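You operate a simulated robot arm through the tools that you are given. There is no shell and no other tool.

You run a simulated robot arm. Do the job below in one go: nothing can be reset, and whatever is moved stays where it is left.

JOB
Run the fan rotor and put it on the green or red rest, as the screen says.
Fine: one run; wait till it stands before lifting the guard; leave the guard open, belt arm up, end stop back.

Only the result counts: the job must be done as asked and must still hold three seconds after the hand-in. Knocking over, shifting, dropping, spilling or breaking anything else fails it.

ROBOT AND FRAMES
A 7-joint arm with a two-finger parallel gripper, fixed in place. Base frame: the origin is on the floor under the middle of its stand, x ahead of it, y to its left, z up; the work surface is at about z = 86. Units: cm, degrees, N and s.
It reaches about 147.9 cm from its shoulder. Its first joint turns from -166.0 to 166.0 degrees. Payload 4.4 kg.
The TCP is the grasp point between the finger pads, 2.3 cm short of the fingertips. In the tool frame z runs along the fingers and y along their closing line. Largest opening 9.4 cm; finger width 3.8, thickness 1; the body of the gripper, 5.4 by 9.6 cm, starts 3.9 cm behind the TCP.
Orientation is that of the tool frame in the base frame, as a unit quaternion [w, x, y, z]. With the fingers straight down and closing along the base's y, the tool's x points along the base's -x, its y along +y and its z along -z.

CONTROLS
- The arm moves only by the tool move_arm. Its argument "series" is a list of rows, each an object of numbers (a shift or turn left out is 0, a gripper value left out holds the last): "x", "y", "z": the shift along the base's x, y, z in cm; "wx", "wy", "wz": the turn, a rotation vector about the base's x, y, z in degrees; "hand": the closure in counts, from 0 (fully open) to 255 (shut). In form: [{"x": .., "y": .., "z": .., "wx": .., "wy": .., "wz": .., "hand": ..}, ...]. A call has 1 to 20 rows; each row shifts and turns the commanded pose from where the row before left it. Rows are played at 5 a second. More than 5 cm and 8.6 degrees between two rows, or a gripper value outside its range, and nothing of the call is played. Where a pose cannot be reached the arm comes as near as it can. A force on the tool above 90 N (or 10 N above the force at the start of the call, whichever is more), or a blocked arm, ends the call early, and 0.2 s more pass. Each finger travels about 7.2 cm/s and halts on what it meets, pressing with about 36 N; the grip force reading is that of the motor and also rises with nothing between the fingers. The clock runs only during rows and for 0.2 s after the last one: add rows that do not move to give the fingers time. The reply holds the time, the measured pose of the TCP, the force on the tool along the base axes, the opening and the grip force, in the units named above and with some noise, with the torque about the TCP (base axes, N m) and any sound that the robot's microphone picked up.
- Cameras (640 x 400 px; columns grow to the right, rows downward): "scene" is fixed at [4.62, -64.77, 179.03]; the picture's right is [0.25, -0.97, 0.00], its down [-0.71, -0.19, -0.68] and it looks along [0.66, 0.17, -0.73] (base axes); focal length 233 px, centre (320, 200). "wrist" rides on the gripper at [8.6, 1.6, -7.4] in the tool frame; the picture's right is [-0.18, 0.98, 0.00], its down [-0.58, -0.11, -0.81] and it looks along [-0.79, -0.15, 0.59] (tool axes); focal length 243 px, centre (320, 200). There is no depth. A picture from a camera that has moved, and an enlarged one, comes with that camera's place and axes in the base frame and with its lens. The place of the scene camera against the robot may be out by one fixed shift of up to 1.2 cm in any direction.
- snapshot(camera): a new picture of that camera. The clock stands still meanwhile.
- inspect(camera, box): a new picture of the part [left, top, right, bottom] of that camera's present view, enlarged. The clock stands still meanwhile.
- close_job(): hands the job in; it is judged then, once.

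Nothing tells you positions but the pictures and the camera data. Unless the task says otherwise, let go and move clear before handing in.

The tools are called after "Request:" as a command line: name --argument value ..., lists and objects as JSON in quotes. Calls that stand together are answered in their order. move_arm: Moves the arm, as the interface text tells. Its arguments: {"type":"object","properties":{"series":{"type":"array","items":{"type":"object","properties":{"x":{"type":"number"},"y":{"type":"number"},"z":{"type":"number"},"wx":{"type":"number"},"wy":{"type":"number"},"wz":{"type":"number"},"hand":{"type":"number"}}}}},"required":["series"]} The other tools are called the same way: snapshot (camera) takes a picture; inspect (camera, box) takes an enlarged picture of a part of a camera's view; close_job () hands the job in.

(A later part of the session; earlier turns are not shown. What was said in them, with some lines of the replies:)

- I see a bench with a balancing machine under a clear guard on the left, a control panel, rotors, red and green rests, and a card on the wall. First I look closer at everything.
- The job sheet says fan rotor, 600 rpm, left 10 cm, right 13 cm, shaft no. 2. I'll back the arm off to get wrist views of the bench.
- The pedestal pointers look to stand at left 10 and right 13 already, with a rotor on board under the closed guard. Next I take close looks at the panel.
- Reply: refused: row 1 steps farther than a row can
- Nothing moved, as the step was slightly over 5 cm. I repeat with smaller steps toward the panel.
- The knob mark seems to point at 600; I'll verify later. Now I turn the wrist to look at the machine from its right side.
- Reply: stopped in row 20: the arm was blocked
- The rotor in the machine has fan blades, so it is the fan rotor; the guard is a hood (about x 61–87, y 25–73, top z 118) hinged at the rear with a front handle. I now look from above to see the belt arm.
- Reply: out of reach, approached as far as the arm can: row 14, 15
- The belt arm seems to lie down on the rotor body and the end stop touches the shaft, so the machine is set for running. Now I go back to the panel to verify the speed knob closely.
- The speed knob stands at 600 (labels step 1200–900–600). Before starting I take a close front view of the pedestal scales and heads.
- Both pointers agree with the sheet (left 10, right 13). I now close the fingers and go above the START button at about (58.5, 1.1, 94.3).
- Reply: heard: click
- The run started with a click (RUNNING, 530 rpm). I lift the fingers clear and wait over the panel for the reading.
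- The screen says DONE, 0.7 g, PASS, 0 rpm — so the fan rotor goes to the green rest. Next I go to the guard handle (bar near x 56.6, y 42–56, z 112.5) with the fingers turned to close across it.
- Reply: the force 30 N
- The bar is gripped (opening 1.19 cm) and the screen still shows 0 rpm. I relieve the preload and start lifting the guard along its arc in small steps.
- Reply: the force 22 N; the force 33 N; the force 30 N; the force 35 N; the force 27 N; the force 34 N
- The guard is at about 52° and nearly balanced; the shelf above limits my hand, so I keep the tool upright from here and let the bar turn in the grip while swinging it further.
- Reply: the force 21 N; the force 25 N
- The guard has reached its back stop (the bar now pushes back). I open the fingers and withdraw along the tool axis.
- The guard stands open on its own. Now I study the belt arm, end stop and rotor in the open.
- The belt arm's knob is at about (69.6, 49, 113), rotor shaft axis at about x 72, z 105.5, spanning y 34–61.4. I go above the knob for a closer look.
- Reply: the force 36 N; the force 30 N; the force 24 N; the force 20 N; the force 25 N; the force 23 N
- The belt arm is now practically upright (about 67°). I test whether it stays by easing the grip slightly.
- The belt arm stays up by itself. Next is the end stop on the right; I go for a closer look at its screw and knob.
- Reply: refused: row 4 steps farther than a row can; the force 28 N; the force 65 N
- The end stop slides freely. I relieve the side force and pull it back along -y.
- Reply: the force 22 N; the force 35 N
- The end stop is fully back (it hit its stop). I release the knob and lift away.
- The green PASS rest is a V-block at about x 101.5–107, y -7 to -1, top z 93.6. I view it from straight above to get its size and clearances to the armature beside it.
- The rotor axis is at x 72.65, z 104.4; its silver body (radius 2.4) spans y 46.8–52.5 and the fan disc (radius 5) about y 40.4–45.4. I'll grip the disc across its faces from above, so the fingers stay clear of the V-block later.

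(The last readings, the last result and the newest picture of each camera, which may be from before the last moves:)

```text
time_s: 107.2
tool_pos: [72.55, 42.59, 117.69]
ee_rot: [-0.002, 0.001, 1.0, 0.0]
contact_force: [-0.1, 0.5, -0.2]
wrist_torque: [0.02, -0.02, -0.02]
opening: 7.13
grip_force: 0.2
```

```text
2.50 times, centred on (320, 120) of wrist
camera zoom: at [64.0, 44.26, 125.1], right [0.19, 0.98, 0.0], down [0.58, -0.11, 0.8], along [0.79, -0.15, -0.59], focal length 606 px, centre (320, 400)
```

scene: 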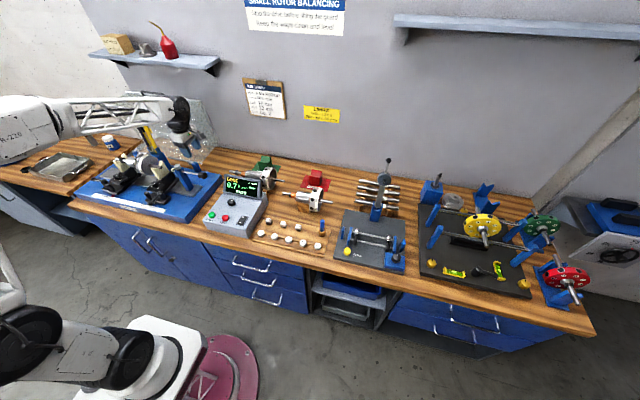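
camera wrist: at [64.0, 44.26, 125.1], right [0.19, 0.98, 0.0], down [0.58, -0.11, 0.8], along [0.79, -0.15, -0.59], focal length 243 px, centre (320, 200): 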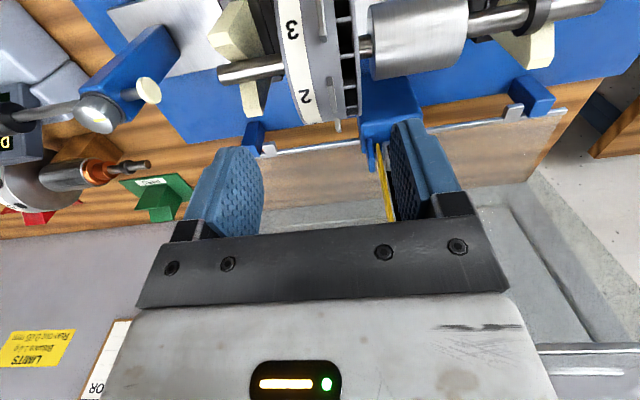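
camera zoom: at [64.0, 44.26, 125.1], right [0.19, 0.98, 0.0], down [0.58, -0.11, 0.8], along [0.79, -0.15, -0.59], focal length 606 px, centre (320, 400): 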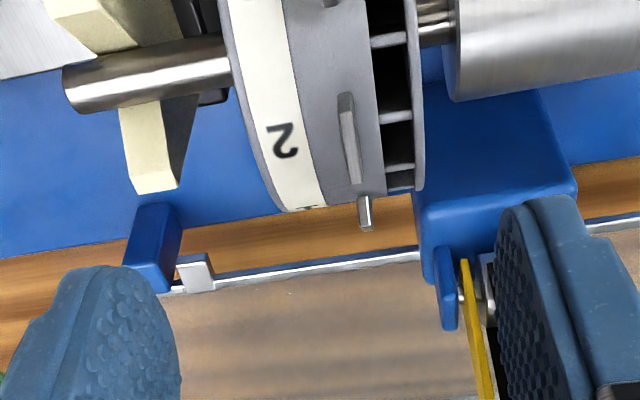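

Request:
move_arm --series '[{"z": -3, "x": 0.1, "y": 0.1}, {"z": -3}, {}]'

Request:
snapshot --camera "wrist"

Request:
inspect --camera "wrist" --box '[220, 60, 420, 220]'

Request:
inspect --camera "scene" --box '[100, 120, 200, 200]'

```text
time_s: 108.0
tool_pos: [72.69, 42.84, 111.81]
ee_rot: [-0.002, 0.001, 1.0, 0.001]
contact_force: [0.2, 0.7, -0.4]
wrist_torque: [0.02, 0.0, 0.03]
opening: 7.12
grip_force: 0.0
```

```text
taken
camera wrist: at [64.05, 44.44, 119.18], right [0.19, 0.98, 0.0], down [0.58, -0.11, 0.8], along [0.79, -0.15, -0.59], focal length 243 px, centre (320, 200)
```

wrist: 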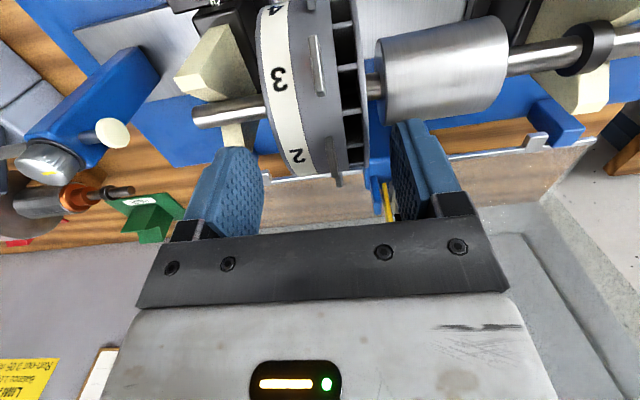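

```text
2.50 times, centred on (320, 140) of wrist
camera zoom: at [64.05, 44.44, 119.18], right [0.19, 0.98, 0.0], down [0.58, -0.11, 0.8], along [0.79, -0.15, -0.59], focal length 606 px, centre (320, 350)
```

zoom: 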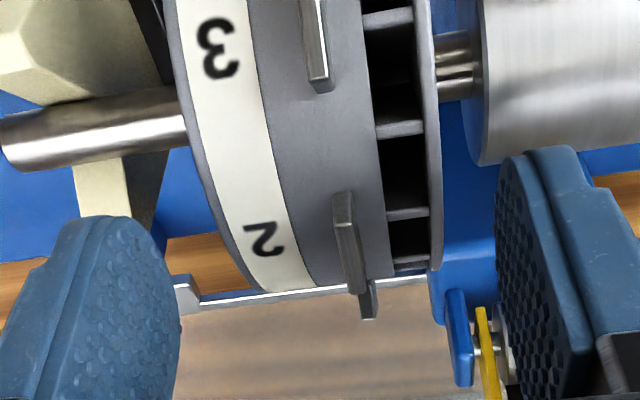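

```text
5.00 times, centred on (150, 160) of scene
camera zoom: at [4.62, -64.77, 179.03], right [0.25, -0.97, 0.0], down [-0.71, -0.19, -0.68], along [0.66, 0.17, -0.73], focal length 1165 px, centre (1170, 400)
```

zoom: 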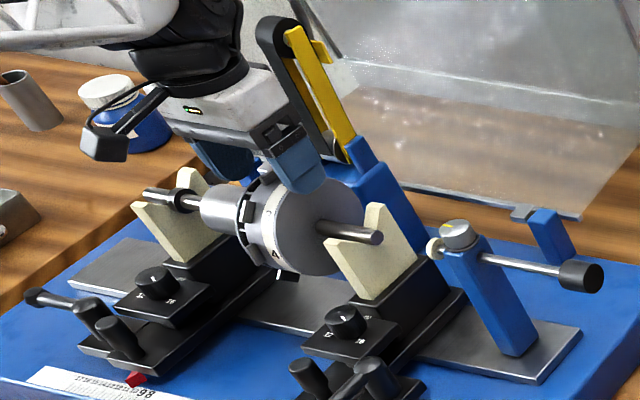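

Request:
move_arm --series '[{"z": -1.2, "y": -0.1}, {"z": -0.9}, {}]'

Request:
inspect --camera "wrist" --box '[200, 60, 440, 220]'

```text
time_s: 108.8
tool_pos: [72.62, 42.79, 109.8]
ee_rot: [-0.002, 0.001, 1.0, 0.001]
contact_force: [0.0, -0.2, 0.7]
wrist_torque: [-0.02, 0.01, -0.02]
opening: 7.14
grip_force: 0.0
```

```text
2.50 times, centred on (320, 140) of wrist
camera zoom: at [64.12, 44.32, 117.18], right [0.19, 0.98, 0.0], down [0.58, -0.11, 0.8], along [0.79, -0.15, -0.6], focal length 606 px, centre (320, 350)
```

zoom: 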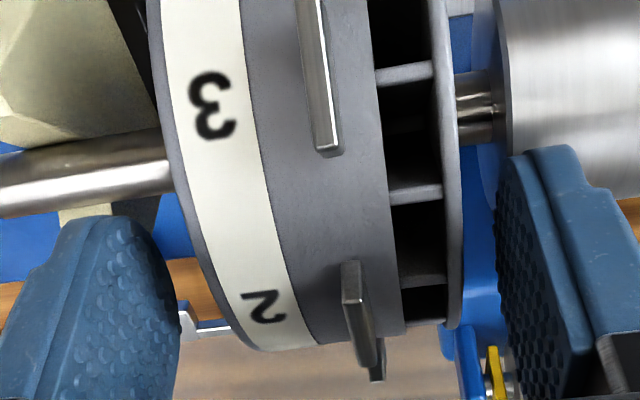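

Request:
move_arm --series '[{"z": -0.3}, {"hand": 255}, {}, {}, {}]'

Request:
inspect --camera "wrist" --box '[200, 60, 440, 220]'

Request:
inspect --camera "scene" --box '[100, 120, 200, 200]'

```text
time_s: 110.0
tool_pos: [72.61, 42.67, 109.47]
ee_rot: [-0.002, 0.001, 1.0, 0.001]
contact_force: [-3.7, -2.3, -0.6]
wrist_torque: [-0.27, 0.21, 0.79]
opening: 4.79
grip_force: 36.3
```

```text
2.50 times, centred on (320, 140) of wrist
camera zoom: at [64.06, 44.28, 116.82], right [0.19, 0.98, 0.0], down [0.58, -0.11, 0.8], along [0.79, -0.15, -0.6], focal length 606 px, centre (320, 350)
```

zoom: 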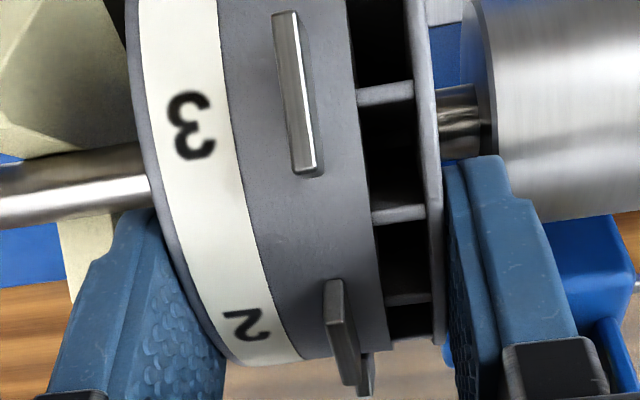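

```text
5.00 times, centred on (150, 160) of scene
camera zoom: at [4.62, -64.77, 179.03], right [0.25, -0.97, 0.0], down [-0.71, -0.19, -0.68], along [0.66, 0.17, -0.73], focal length 1165 px, centre (1170, 400)
```

zoom: 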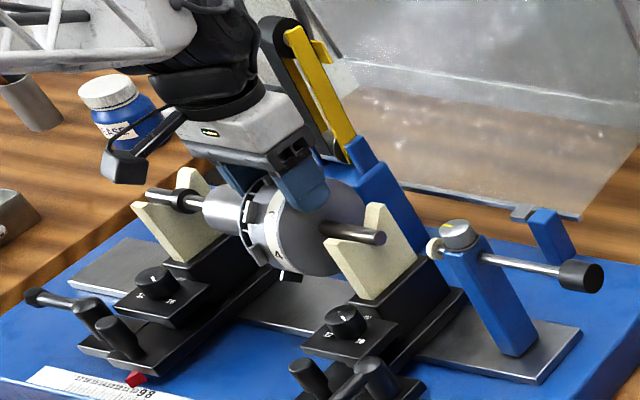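

The disc is gripped (4.8 cm). I lift a little first to check the weight and hold.

Request:
move_arm --series '[{"z": 0.3}, {"z": 0.3}, {"z": 0.4}, {}]'

Request:
inspect --camera "scene" --box '[100, 120, 200, 200]'

Request:
inspect --camera "wrist" --box '[200, 0, 440, 220]'

```text
time_s: 111.0
tool_pos: [72.69, 42.72, 110.26]
ee_rot: [-0.002, 0.001, 1.0, 0.001]
contact_force: [0.0, 0.3, -9.3]
wrist_torque: [-0.43, -0.04, -0.02]
opening: 4.8
grip_force: 35.9
```

```text
5.00 times, centred on (150, 160) of scene
camera zoom: at [4.62, -64.77, 179.03], right [0.25, -0.97, 0.0], down [-0.71, -0.19, -0.68], along [0.66, 0.17, -0.73], focal length 1165 px, centre (1170, 400)
```

zoom: 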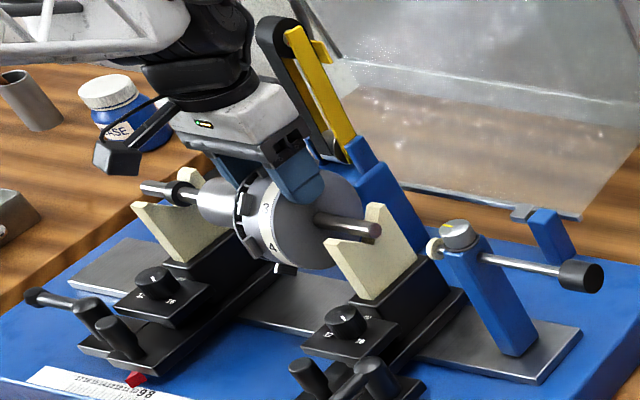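

```text
1.82 times, centred on (320, 110) of wrist
camera zoom: at [64.11, 44.39, 117.71], right [0.19, 0.98, 0.0], down [0.58, -0.11, 0.8], along [0.79, -0.15, -0.6], focal length 441 px, centre (320, 364)
```

zoom: 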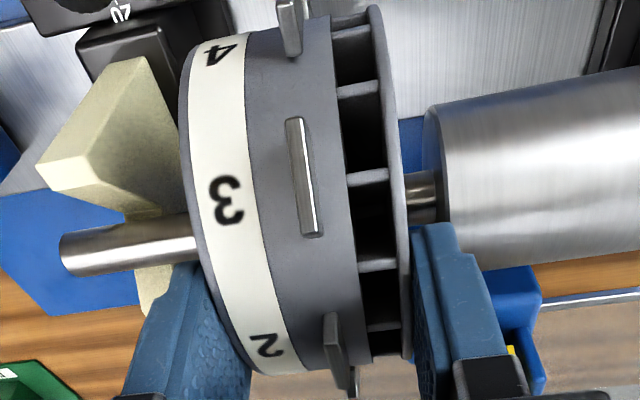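

Request:
move_arm --series '[{"z": 1}, {"z": 1}, {"z": 1}, {}]'

Request:
inspect --camera "scene" --box '[100, 120, 200, 200]'

Request:
inspect --camera "wrist" --box '[200, 0, 440, 220]'

```text
time_s: 112.0
tool_pos: [72.66, 42.78, 113.15]
ee_rot: [-0.003, 0.002, 1.0, 0.001]
contact_force: [0.3, -0.2, -10.0]
wrist_torque: [-0.44, -0.02, -0.02]
opening: 4.79
grip_force: 35.5
```

```text
5.00 times, centred on (150, 160) of scene
camera zoom: at [4.62, -64.77, 179.03], right [0.25, -0.97, 0.0], down [-0.71, -0.19, -0.68], along [0.66, 0.17, -0.73], focal length 1165 px, centre (1170, 400)
```

zoom: 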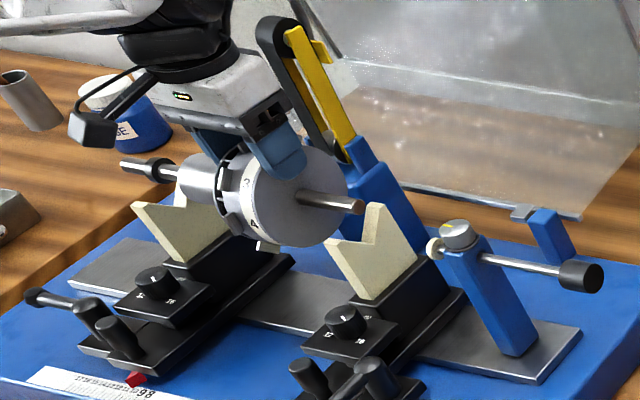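

```text
1.82 times, centred on (320, 110) of wrist
camera zoom: at [64.0, 44.42, 120.66], right [0.19, 0.98, 0.0], down [0.59, -0.11, 0.8], along [0.79, -0.15, -0.6], focal length 441 px, centre (320, 364)
```

zoom: 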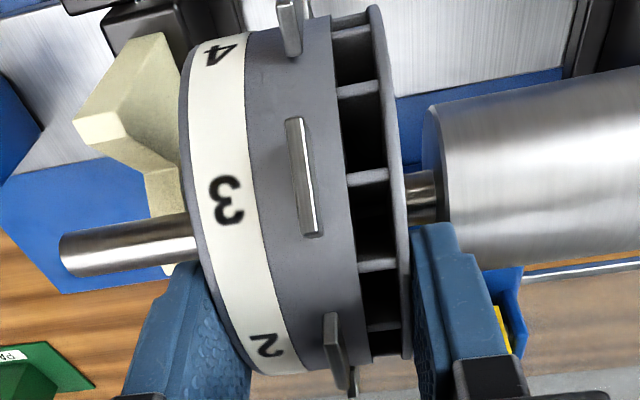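

The rotor is lifted level (about 1 kg, well held). I raise it clear and carry it to the right, then forward over the green rest.

Request:
move_arm --series '[{"z": 1.5}, {"z": 2.5}, {"z": 2.5}, {"z": 2.5}, {"z": 1.5}, {"y": -1.5}, {"y": -2.5}, {"y": -3}, {"y": -3}, {"y": -3}, {"y": -3}, {"y": -3}, {"y": -3}, {"y": -3}, {"y": -3}, {"y": -3}, {"y": -3}, {"y": -2}, {"y": -1}, {}]'

Request:
snapshot --camera "scene"

Request:
snapshot --camera "wrist"

```text
time_s: 116.2
tool_pos: [72.6, 5.85, 123.6]
ee_rot: [-0.002, 0.001, 1.0, 0.001]
contact_force: [0.1, -0.2, -9.0]
wrist_torque: [-0.45, -0.02, 0.05]
opening: 4.77
grip_force: 35.7
```

```text
taken
```

scene: 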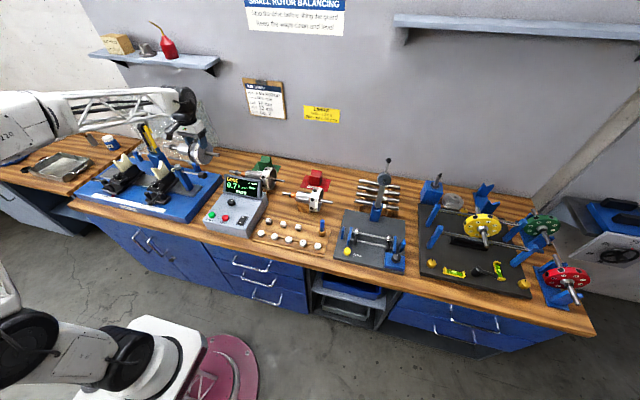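

```text
taken
camera wrist: at [64.04, 7.39, 131.12], right [0.19, 0.98, 0.0], down [0.58, -0.11, 0.8], along [0.79, -0.15, -0.6], focal length 243 px, centre (320, 200)
```

wrist: 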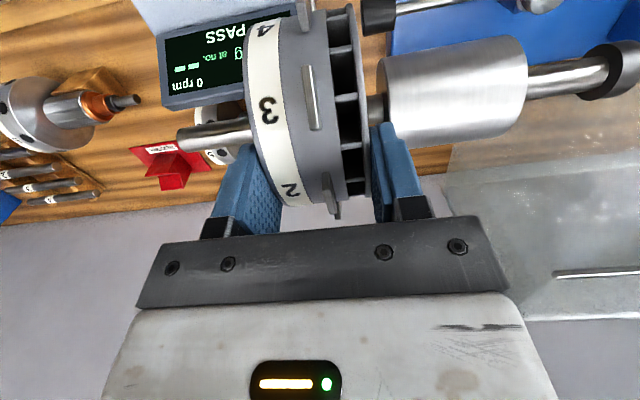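

Request:
move_arm --series '[{"y": -1.5}, {"y": -2.7}, {"y": -3}, {"y": -3}, {"y": -3}, {"y": -2.5}, {"y": -1}, {"x": 1.5}, {"x": 2.5}, {"x": 3}, {"x": 3}, {"x": 3}, {"x": 3}, {"x": 3}, {"x": 3}, {"x": 2}, {"x": 1}, {}]'

Request:
snapshot --camera "wrist"

Request:
snapshot --camera "scene"

Request:
inspect --camera "scene" --box '[200, 100, 320, 200]'

```text
time_s: 120.0
tool_pos: [97.64, -10.9, 123.93]
ee_rot: [-0.002, 0.0, 1.0, 0.0]
contact_force: [-1.2, -0.4, -9.8]
wrist_torque: [-0.46, 0.03, -0.05]
opening: 4.78
grip_force: 35.9
```

```text
taken
camera wrist: at [89.06, -9.19, 131.3], right [0.19, 0.98, 0.0], down [0.58, -0.11, 0.8], along [0.79, -0.15, -0.6], focal length 243 px, centre (320, 200)
```

wrist: 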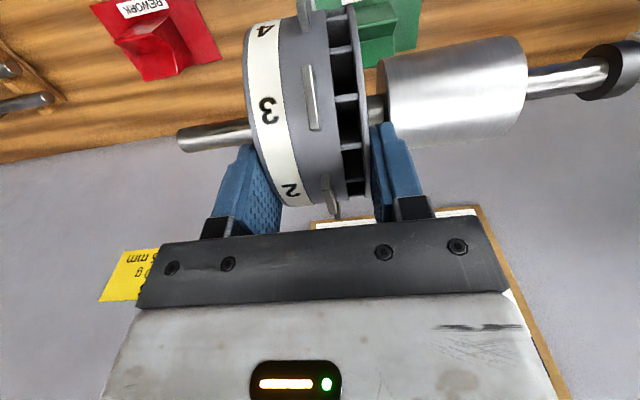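

```text
taken
```

scene: 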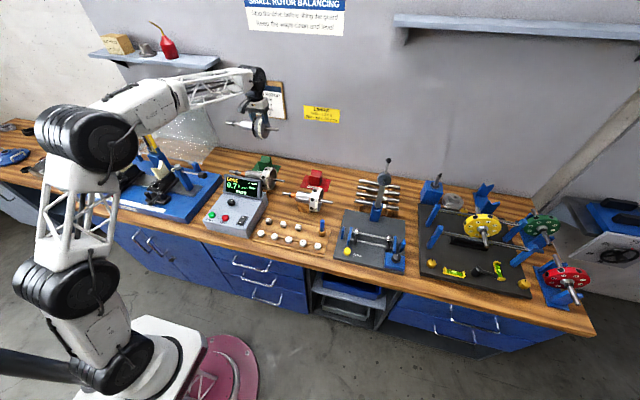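

```text
4.00 times, centred on (260, 150) of scene
camera zoom: at [4.62, -64.77, 179.03], right [0.25, -0.97, 0.0], down [-0.71, -0.19, -0.68], along [0.66, 0.17, -0.73], focal length 932 px, centre (560, 400)
```

zoom: 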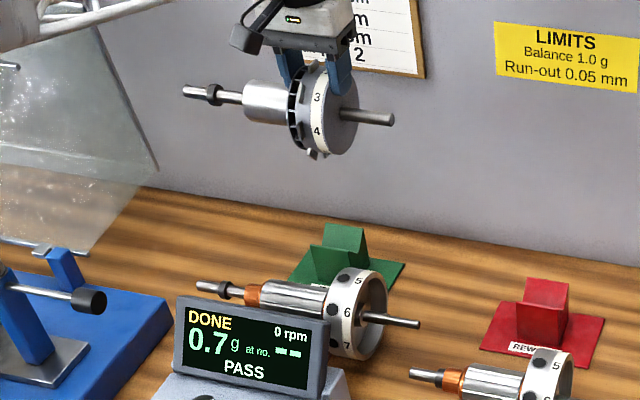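

Request:
move_arm --series '[{"x": 1.5}, {"x": 2.5}, {"x": 2.3}, {"x": 1.25}, {"z": -1.5}, {"z": -2.5}, {"z": -2.5}, {"z": -2.5}, {"z": -2.5}, {"z": -2.5}, {"z": -1.5}, {"z": -0.5}, {}]'

Request:
snapshot --camera "wrist"

Request:
inspect --camera "scene" --box '[210, 110, 310, 190]'

```text
time_s: 122.8
tool_pos: [105.34, -11.15, 107.85]
ee_rot: [-0.003, 0.0, 1.0, 0.0]
contact_force: [-0.2, 0.4, -10.2]
wrist_torque: [-0.43, -0.02, 0.01]
opening: 4.8
grip_force: 35.4
```

```text
taken
camera wrist: at [96.69, -9.37, 115.23], right [0.19, 0.98, 0.0], down [0.58, -0.11, 0.8], along [0.79, -0.15, -0.6], focal length 243 px, centre (320, 200)
```

wrist: 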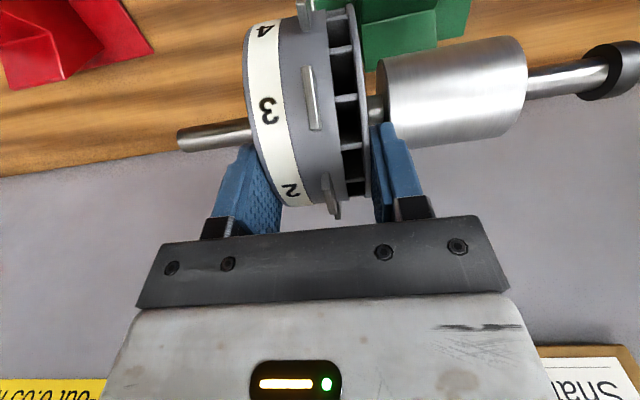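

```text
5.00 times, centred on (260, 150) of scene
camera zoom: at [4.62, -64.77, 179.03], right [0.25, -0.97, 0.0], down [-0.71, -0.19, -0.68], along [0.66, 0.17, -0.73], focal length 1165 px, centre (620, 450)
```

zoom: 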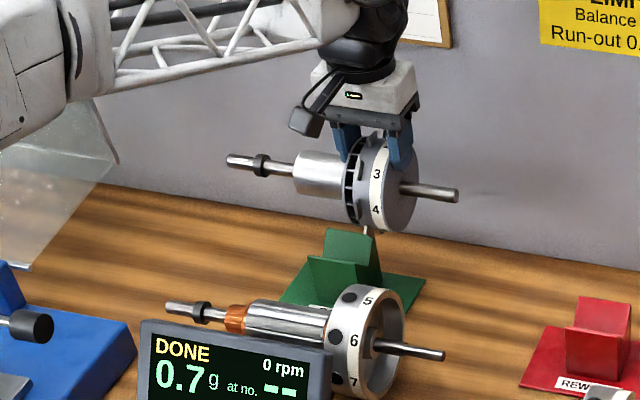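

Request:
inspect --camera "wrist" --box '[340, 0, 540, 125]'

Request:
inspect --camera "scene" --box '[250, 130, 310, 180]'

```text
3.20 times, centred on (440, 62) of wrist
camera zoom: at [96.69, -9.37, 115.23], right [0.19, 0.98, 0.0], down [0.58, -0.11, 0.8], along [0.79, -0.15, -0.6], focal length 776 px, centre (-64, 640)
```

zoom: 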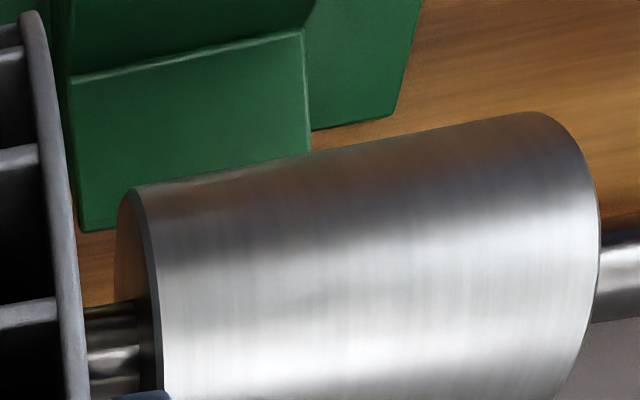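

```text
8.00 times, centred on (280, 155) of scene
camera zoom: at [4.62, -64.77, 179.03], right [0.25, -0.97, 0.0], down [-0.71, -0.19, -0.68], along [0.66, 0.17, -0.73], focal length 1864 px, centre (640, 560)
```

zoom: 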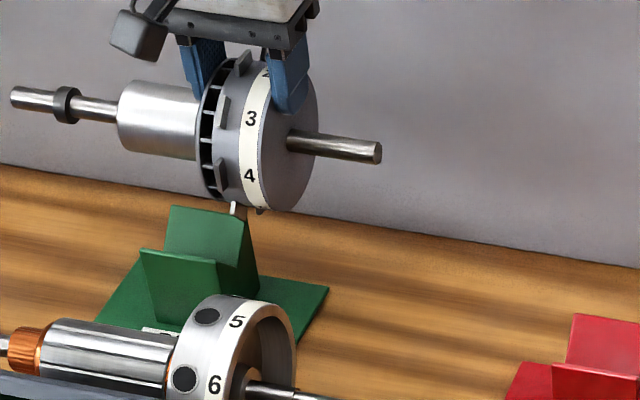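

Request:
move_arm --series '[{"y": 0.35, "x": -0.05, "z": -1.5}, {"z": -2}, {"z": -2}, {"z": -1.5}, {"z": -0.7}, {}]'

Request:
inspect --camera "scene" --box '[240, 130, 310, 190]'

Request:
inspect --camera "wrist" --box '[340, 0, 540, 125]'

```text
time_s: 124.2
tool_pos: [105.1, -10.71, 100.17]
ee_rot: [-0.002, 0.0, 1.0, 0.0]
contact_force: [0.9, 0.9, -10.2]
wrist_torque: [-0.43, -0.02, 0.0]
opening: 4.79
grip_force: 36.3
```

```text
6.67 times, centred on (275, 160) of scene
camera zoom: at [4.62, -64.77, 179.03], right [0.25, -0.97, 0.0], down [-0.71, -0.19, -0.68], along [0.66, 0.17, -0.73], focal length 1553 px, centre (620, 467)
```

zoom: 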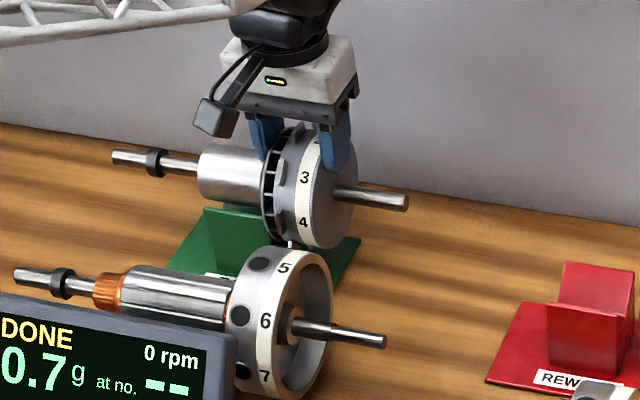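

```text
3.20 times, centred on (440, 62) of wrist
camera zoom: at [96.51, -8.97, 107.51], right [0.19, 0.98, 0.0], down [0.58, -0.11, 0.8], along [0.79, -0.15, -0.6], focal length 776 px, centre (-64, 640)
```

zoom: 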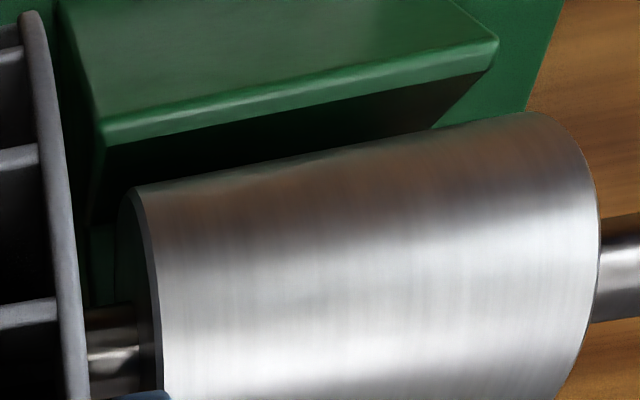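

Request:
move_arm --series '[{"z": -0.5}, {"z": -0.4}, {"z": -0.3}]'

Request:
move_arm --series '[{"z": -0.2}, {}]'

```text
time_s: 125.0
tool_pos: [105.07, -10.73, 99.18]
ee_rot: [-0.001, 0.001, 1.0, 0.001]
contact_force: [-12.4, -1.9, 12.8]
wrist_torque: [0.27, 0.42, 0.51]
opening: 4.8
grip_force: 35.5
```

```text
time_s: 125.6
tool_pos: [105.15, -10.64, 98.86]
ee_rot: [-0.001, 0.0, 1.0, 0.001]
contact_force: [2.9, -3.8, 24.4]
wrist_torque: [0.69, -0.13, 0.0]
opening: 4.84
grip_force: 35.8
```

The body sits in the V-block now (force reversed). I ease off the push so that the rest just carries the rotor, then open the fingers slightly.

Request:
move_arm --series '[{"z": 0.2}, {}]'

Request:
inspect --camera "scene" --box '[240, 130, 310, 190]'

Request:
snapshot --camera "wrist"

```text
time_s: 126.2
tool_pos: [105.11, -10.62, 98.77]
ee_rot: [-0.002, 0.001, 1.0, 0.001]
contact_force: [12.6, -6.6, 9.6]
wrist_torque: [-0.15, -0.65, -0.39]
opening: 4.79
grip_force: 36.3
```

```text
6.67 times, centred on (275, 160) of scene
camera zoom: at [4.62, -64.77, 179.03], right [0.25, -0.97, 0.0], down [-0.71, -0.19, -0.68], along [0.66, 0.17, -0.73], focal length 1553 px, centre (620, 467)
```

zoom: 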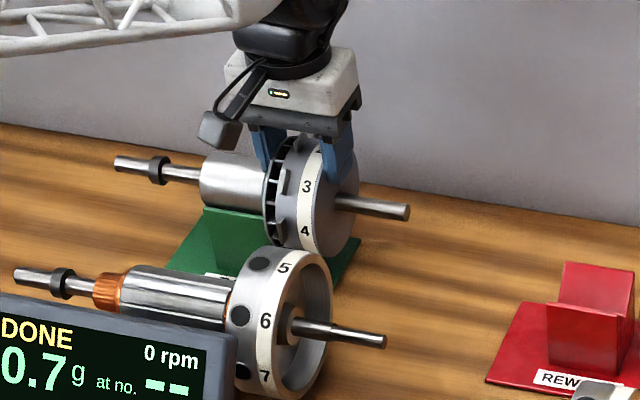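

```text
taken
camera wrist: at [96.56, -9.02, 106.34], right [0.19, 0.98, 0.0], down [0.58, -0.11, 0.8], along [0.79, -0.15, -0.6], focal length 243 px, centre (320, 200)
```

wrist: 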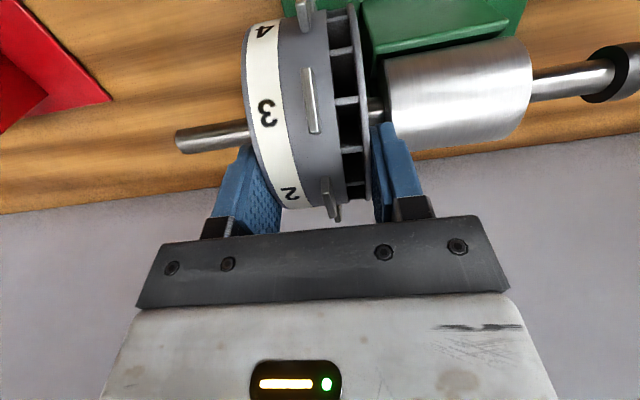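

Request:
move_arm --series '[{"z": 0.1}, {}]'

```text
time_s: 126.8
tool_pos: [105.09, -10.46, 98.87]
ee_rot: [-0.002, 0.001, 1.0, 0.001]
contact_force: [14.3, -5.1, -1.1]
wrist_torque: [-0.46, -0.74, -0.36]
opening: 4.78
grip_force: 35.9
```

Request:
move_arm --series '[{"x": 0.04}, {"hand": 119}, {}, {}]'

Request:
inspect --camera "scene" --box '[240, 130, 310, 190]'

Request:
inspect --camera "wrist" --box '[160, 0, 480, 220]'

```text
time_s: 127.8
tool_pos: [105.14, -10.52, 99.0]
ee_rot: [-0.003, 0.0, 1.0, 0.001]
contact_force: [0.7, 0.4, -0.2]
wrist_torque: [-0.02, 0.0, 0.0]
opening: 4.99
grip_force: 0.1
```

```text
6.67 times, centred on (275, 160) of scene
camera zoom: at [4.62, -64.77, 179.03], right [0.25, -0.97, 0.0], down [-0.71, -0.19, -0.68], along [0.66, 0.17, -0.73], focal length 1553 px, centre (620, 467)
```

zoom: 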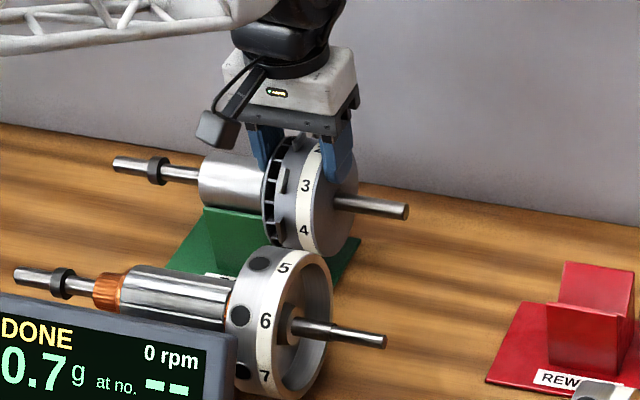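

```text
1.82 times, centred on (320, 110) of wrist
camera zoom: at [96.54, -8.89, 106.41], right [0.19, 0.98, 0.0], down [0.58, -0.11, 0.8], along [0.79, -0.15, -0.6], focal length 441 px, centre (320, 364)
```

zoom: 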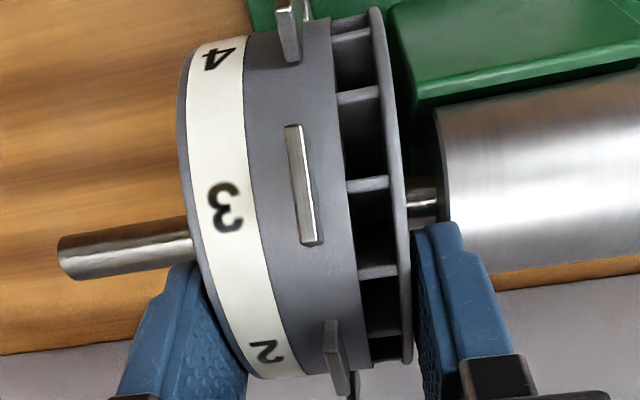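

The rotor rests by itself, level, with no load on the fingers. I open a bit more and rise straight up.

Request:
move_arm --series '[{"hand": 95}, {}, {"z": 0.5}, {"z": 1}, {"z": 2}, {"z": 3}, {"z": 4}, {"z": 4}, {}]'

Request:
inspect --camera "scene" --box '[230, 120, 320, 190]'

Request:
snapshot --camera "wrist"

```text
time_s: 129.8
tool_pos: [105.11, -11.0, 113.45]
ee_rot: [-0.002, 0.001, 1.0, 0.001]
contact_force: [-0.1, 0.3, -0.4]
wrist_torque: [-0.02, -0.01, -0.02]
opening: 5.93
grip_force: 0.1
```

```text
5.71 times, centred on (275, 155) of scene
camera zoom: at [4.62, -64.77, 179.03], right [0.25, -0.97, 0.0], down [-0.71, -0.19, -0.68], along [0.66, 0.17, -0.73], focal length 1331 px, centre (577, 457)
```

zoom: 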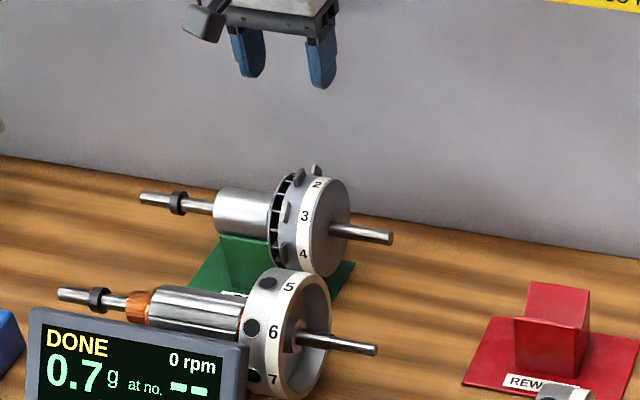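

```text
taken
camera wrist: at [96.48, -9.32, 120.9], right [0.19, 0.98, 0.0], down [0.58, -0.11, 0.8], along [0.79, -0.15, -0.6], focal length 243 px, centre (320, 200)
```

wrist: 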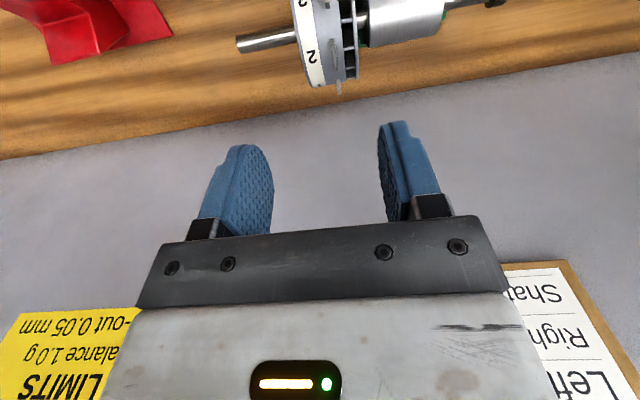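

The fan rotor lies level on the green rest. I move the arm clear and then check everything once more.

Request:
move_arm --series '[{"z": 4}, {"z": 4}, {"z": 4}, {"x": -4.5}, {"x": -4.5}, {"x": -4.5}, {"x": -4.5}, {"x": -4.5}, {"x": -4.5}, {"x": -4.5}, {"x": -4.5}, {"x": -4.5}, {"x": -4.5}, {}, {}, {}]'

Request:
snapshot --camera "scene"

Request:
inspect --camera "scene" --box '[230, 120, 320, 190]'

Request:
inspect --camera "scene" --box '[70, 80, 230, 220]'

Request:
snapshot --camera "wrist"

```text
time_s: 133.2
tool_pos: [60.57, -10.6, 125.63]
ee_rot: [-0.002, 0.001, 1.0, 0.001]
contact_force: [-0.4, -0.1, 0.0]
wrist_torque: [0.0, 0.01, 0.0]
opening: 5.9
grip_force: 0.0
```

```text
taken
```

scene: 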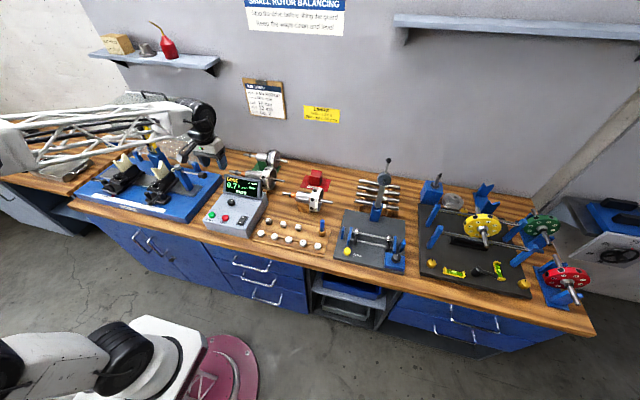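

```text
5.71 times, centred on (275, 155) of scene
camera zoom: at [4.62, -64.77, 179.03], right [0.25, -0.97, 0.0], down [-0.71, -0.19, -0.68], along [0.66, 0.17, -0.73], focal length 1331 px, centre (577, 457)
```

zoom: 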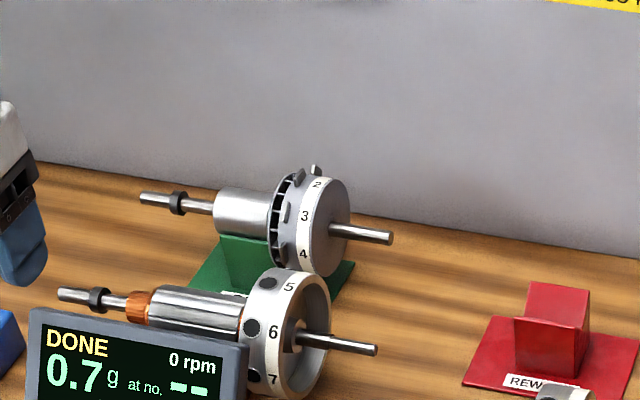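

```text
2.86 times, centred on (150, 150) of scene
camera zoom: at [4.62, -64.77, 179.03], right [0.25, -0.97, 0.0], down [-0.71, -0.19, -0.68], along [0.66, 0.17, -0.73], focal length 666 px, centre (806, 343)
```

zoom: 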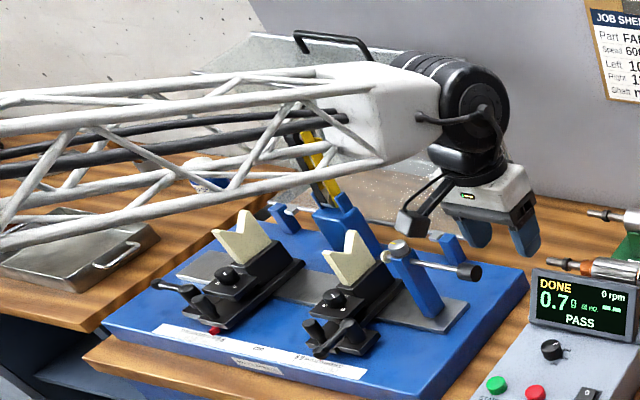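

```text
taken
camera wrist: at [52.0, -8.89, 133.11], right [0.19, 0.98, 0.0], down [0.58, -0.11, 0.8], along [0.79, -0.15, -0.6], focal length 243 px, centre (320, 200)
```

wrist: 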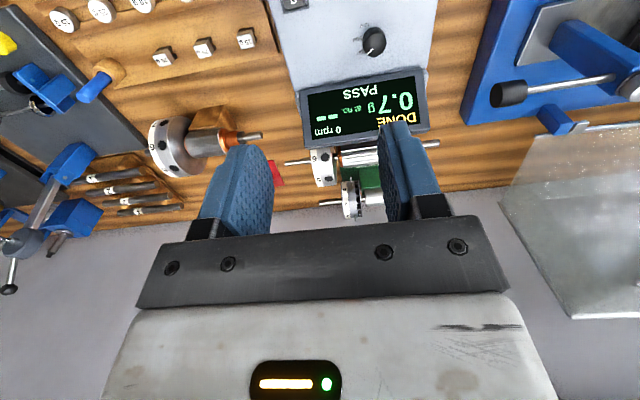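

Request:
move_arm --series '[{"z": 4}, {"z": 4}, {"x": -4, "y": -2}, {"x": -4, "y": -2}, {"x": -4, "y": -2}, {"x": -4, "y": -2}, {}, {}, {}, {}, {}]'

Request:
snapshot --camera "scene"

Request:
inspect --camera "scene" --box '[70, 80, 230, 220]'

Request:
inspect --camera "scene" --box '[230, 120, 340, 210]'

```text
time_s: 135.6
tool_pos: [44.5, -18.57, 133.51]
ee_rot: [-0.003, 0.001, 1.0, 0.001]
contact_force: [-0.2, -0.2, -0.6]
wrist_torque: [-0.05, -0.03, 0.0]
opening: 5.86
grip_force: 0.1
```

```text
taken
```

scene: 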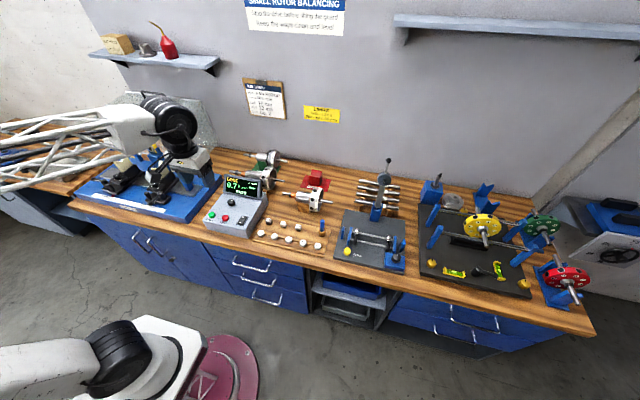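

```text
2.86 times, centred on (150, 150) of scene
camera zoom: at [4.62, -64.77, 179.03], right [0.25, -0.97, 0.0], down [-0.71, -0.19, -0.68], along [0.66, 0.17, -0.73], focal length 666 px, centre (806, 343)
```

zoom: 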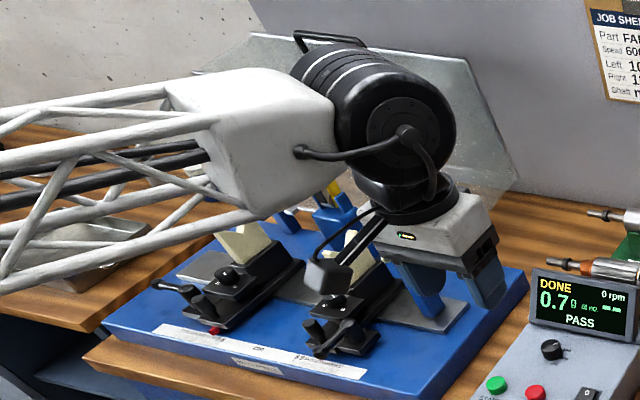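

```text
4.44 times, centred on (285, 165) of scene
camera zoom: at [4.62, -64.77, 179.03], right [0.25, -0.97, 0.0], down [-0.71, -0.19, -0.68], along [0.66, 0.17, -0.73], focal length 1035 px, centre (476, 356)
```

zoom: 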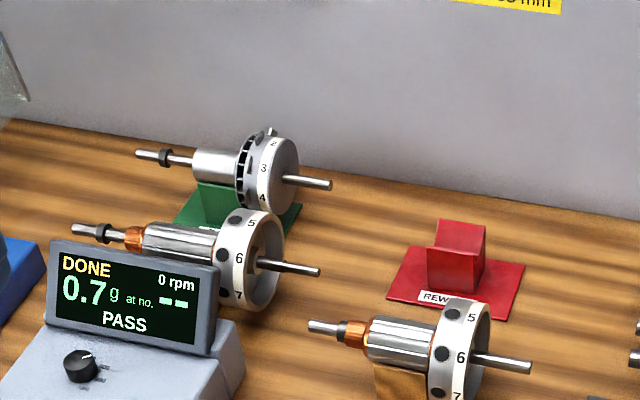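

The fan rotor lies level on the green PASS rest. The screen reads DONE, 0.7 g, PASS, 0 rpm. The guard is open, the belt arm is up, the end stop is back and the arm is clear, so I hand in.

Request:
close_job

```text
The job is handed in.
```

I ran the fan rotor once at 600 rpm. The screen read DONE, 0.7 g, PASS, so I put the rotor on the green rest and handed the job in.

- **Settings:** the pedestals were already at left 10 and right 13 and the speed knob at 600, matching the job sheet. I changed none of them.
- **Guard:** I lifted it only after the screen showed 0 rpm. It stands open against its back stop.
- **Belt arm:** it is up and stays up on its own.
- **End stop:** it is pulled back to its limit.
- **Rotor:** it lies level in the green rest's V-block, and the arm is clear of it. Its balance point sits only about half a centimetre inside the supported part. It stayed level in every picture up to the hand-in, about eight seconds after I let go.

I saw nothing else on the bench moved or knocked.
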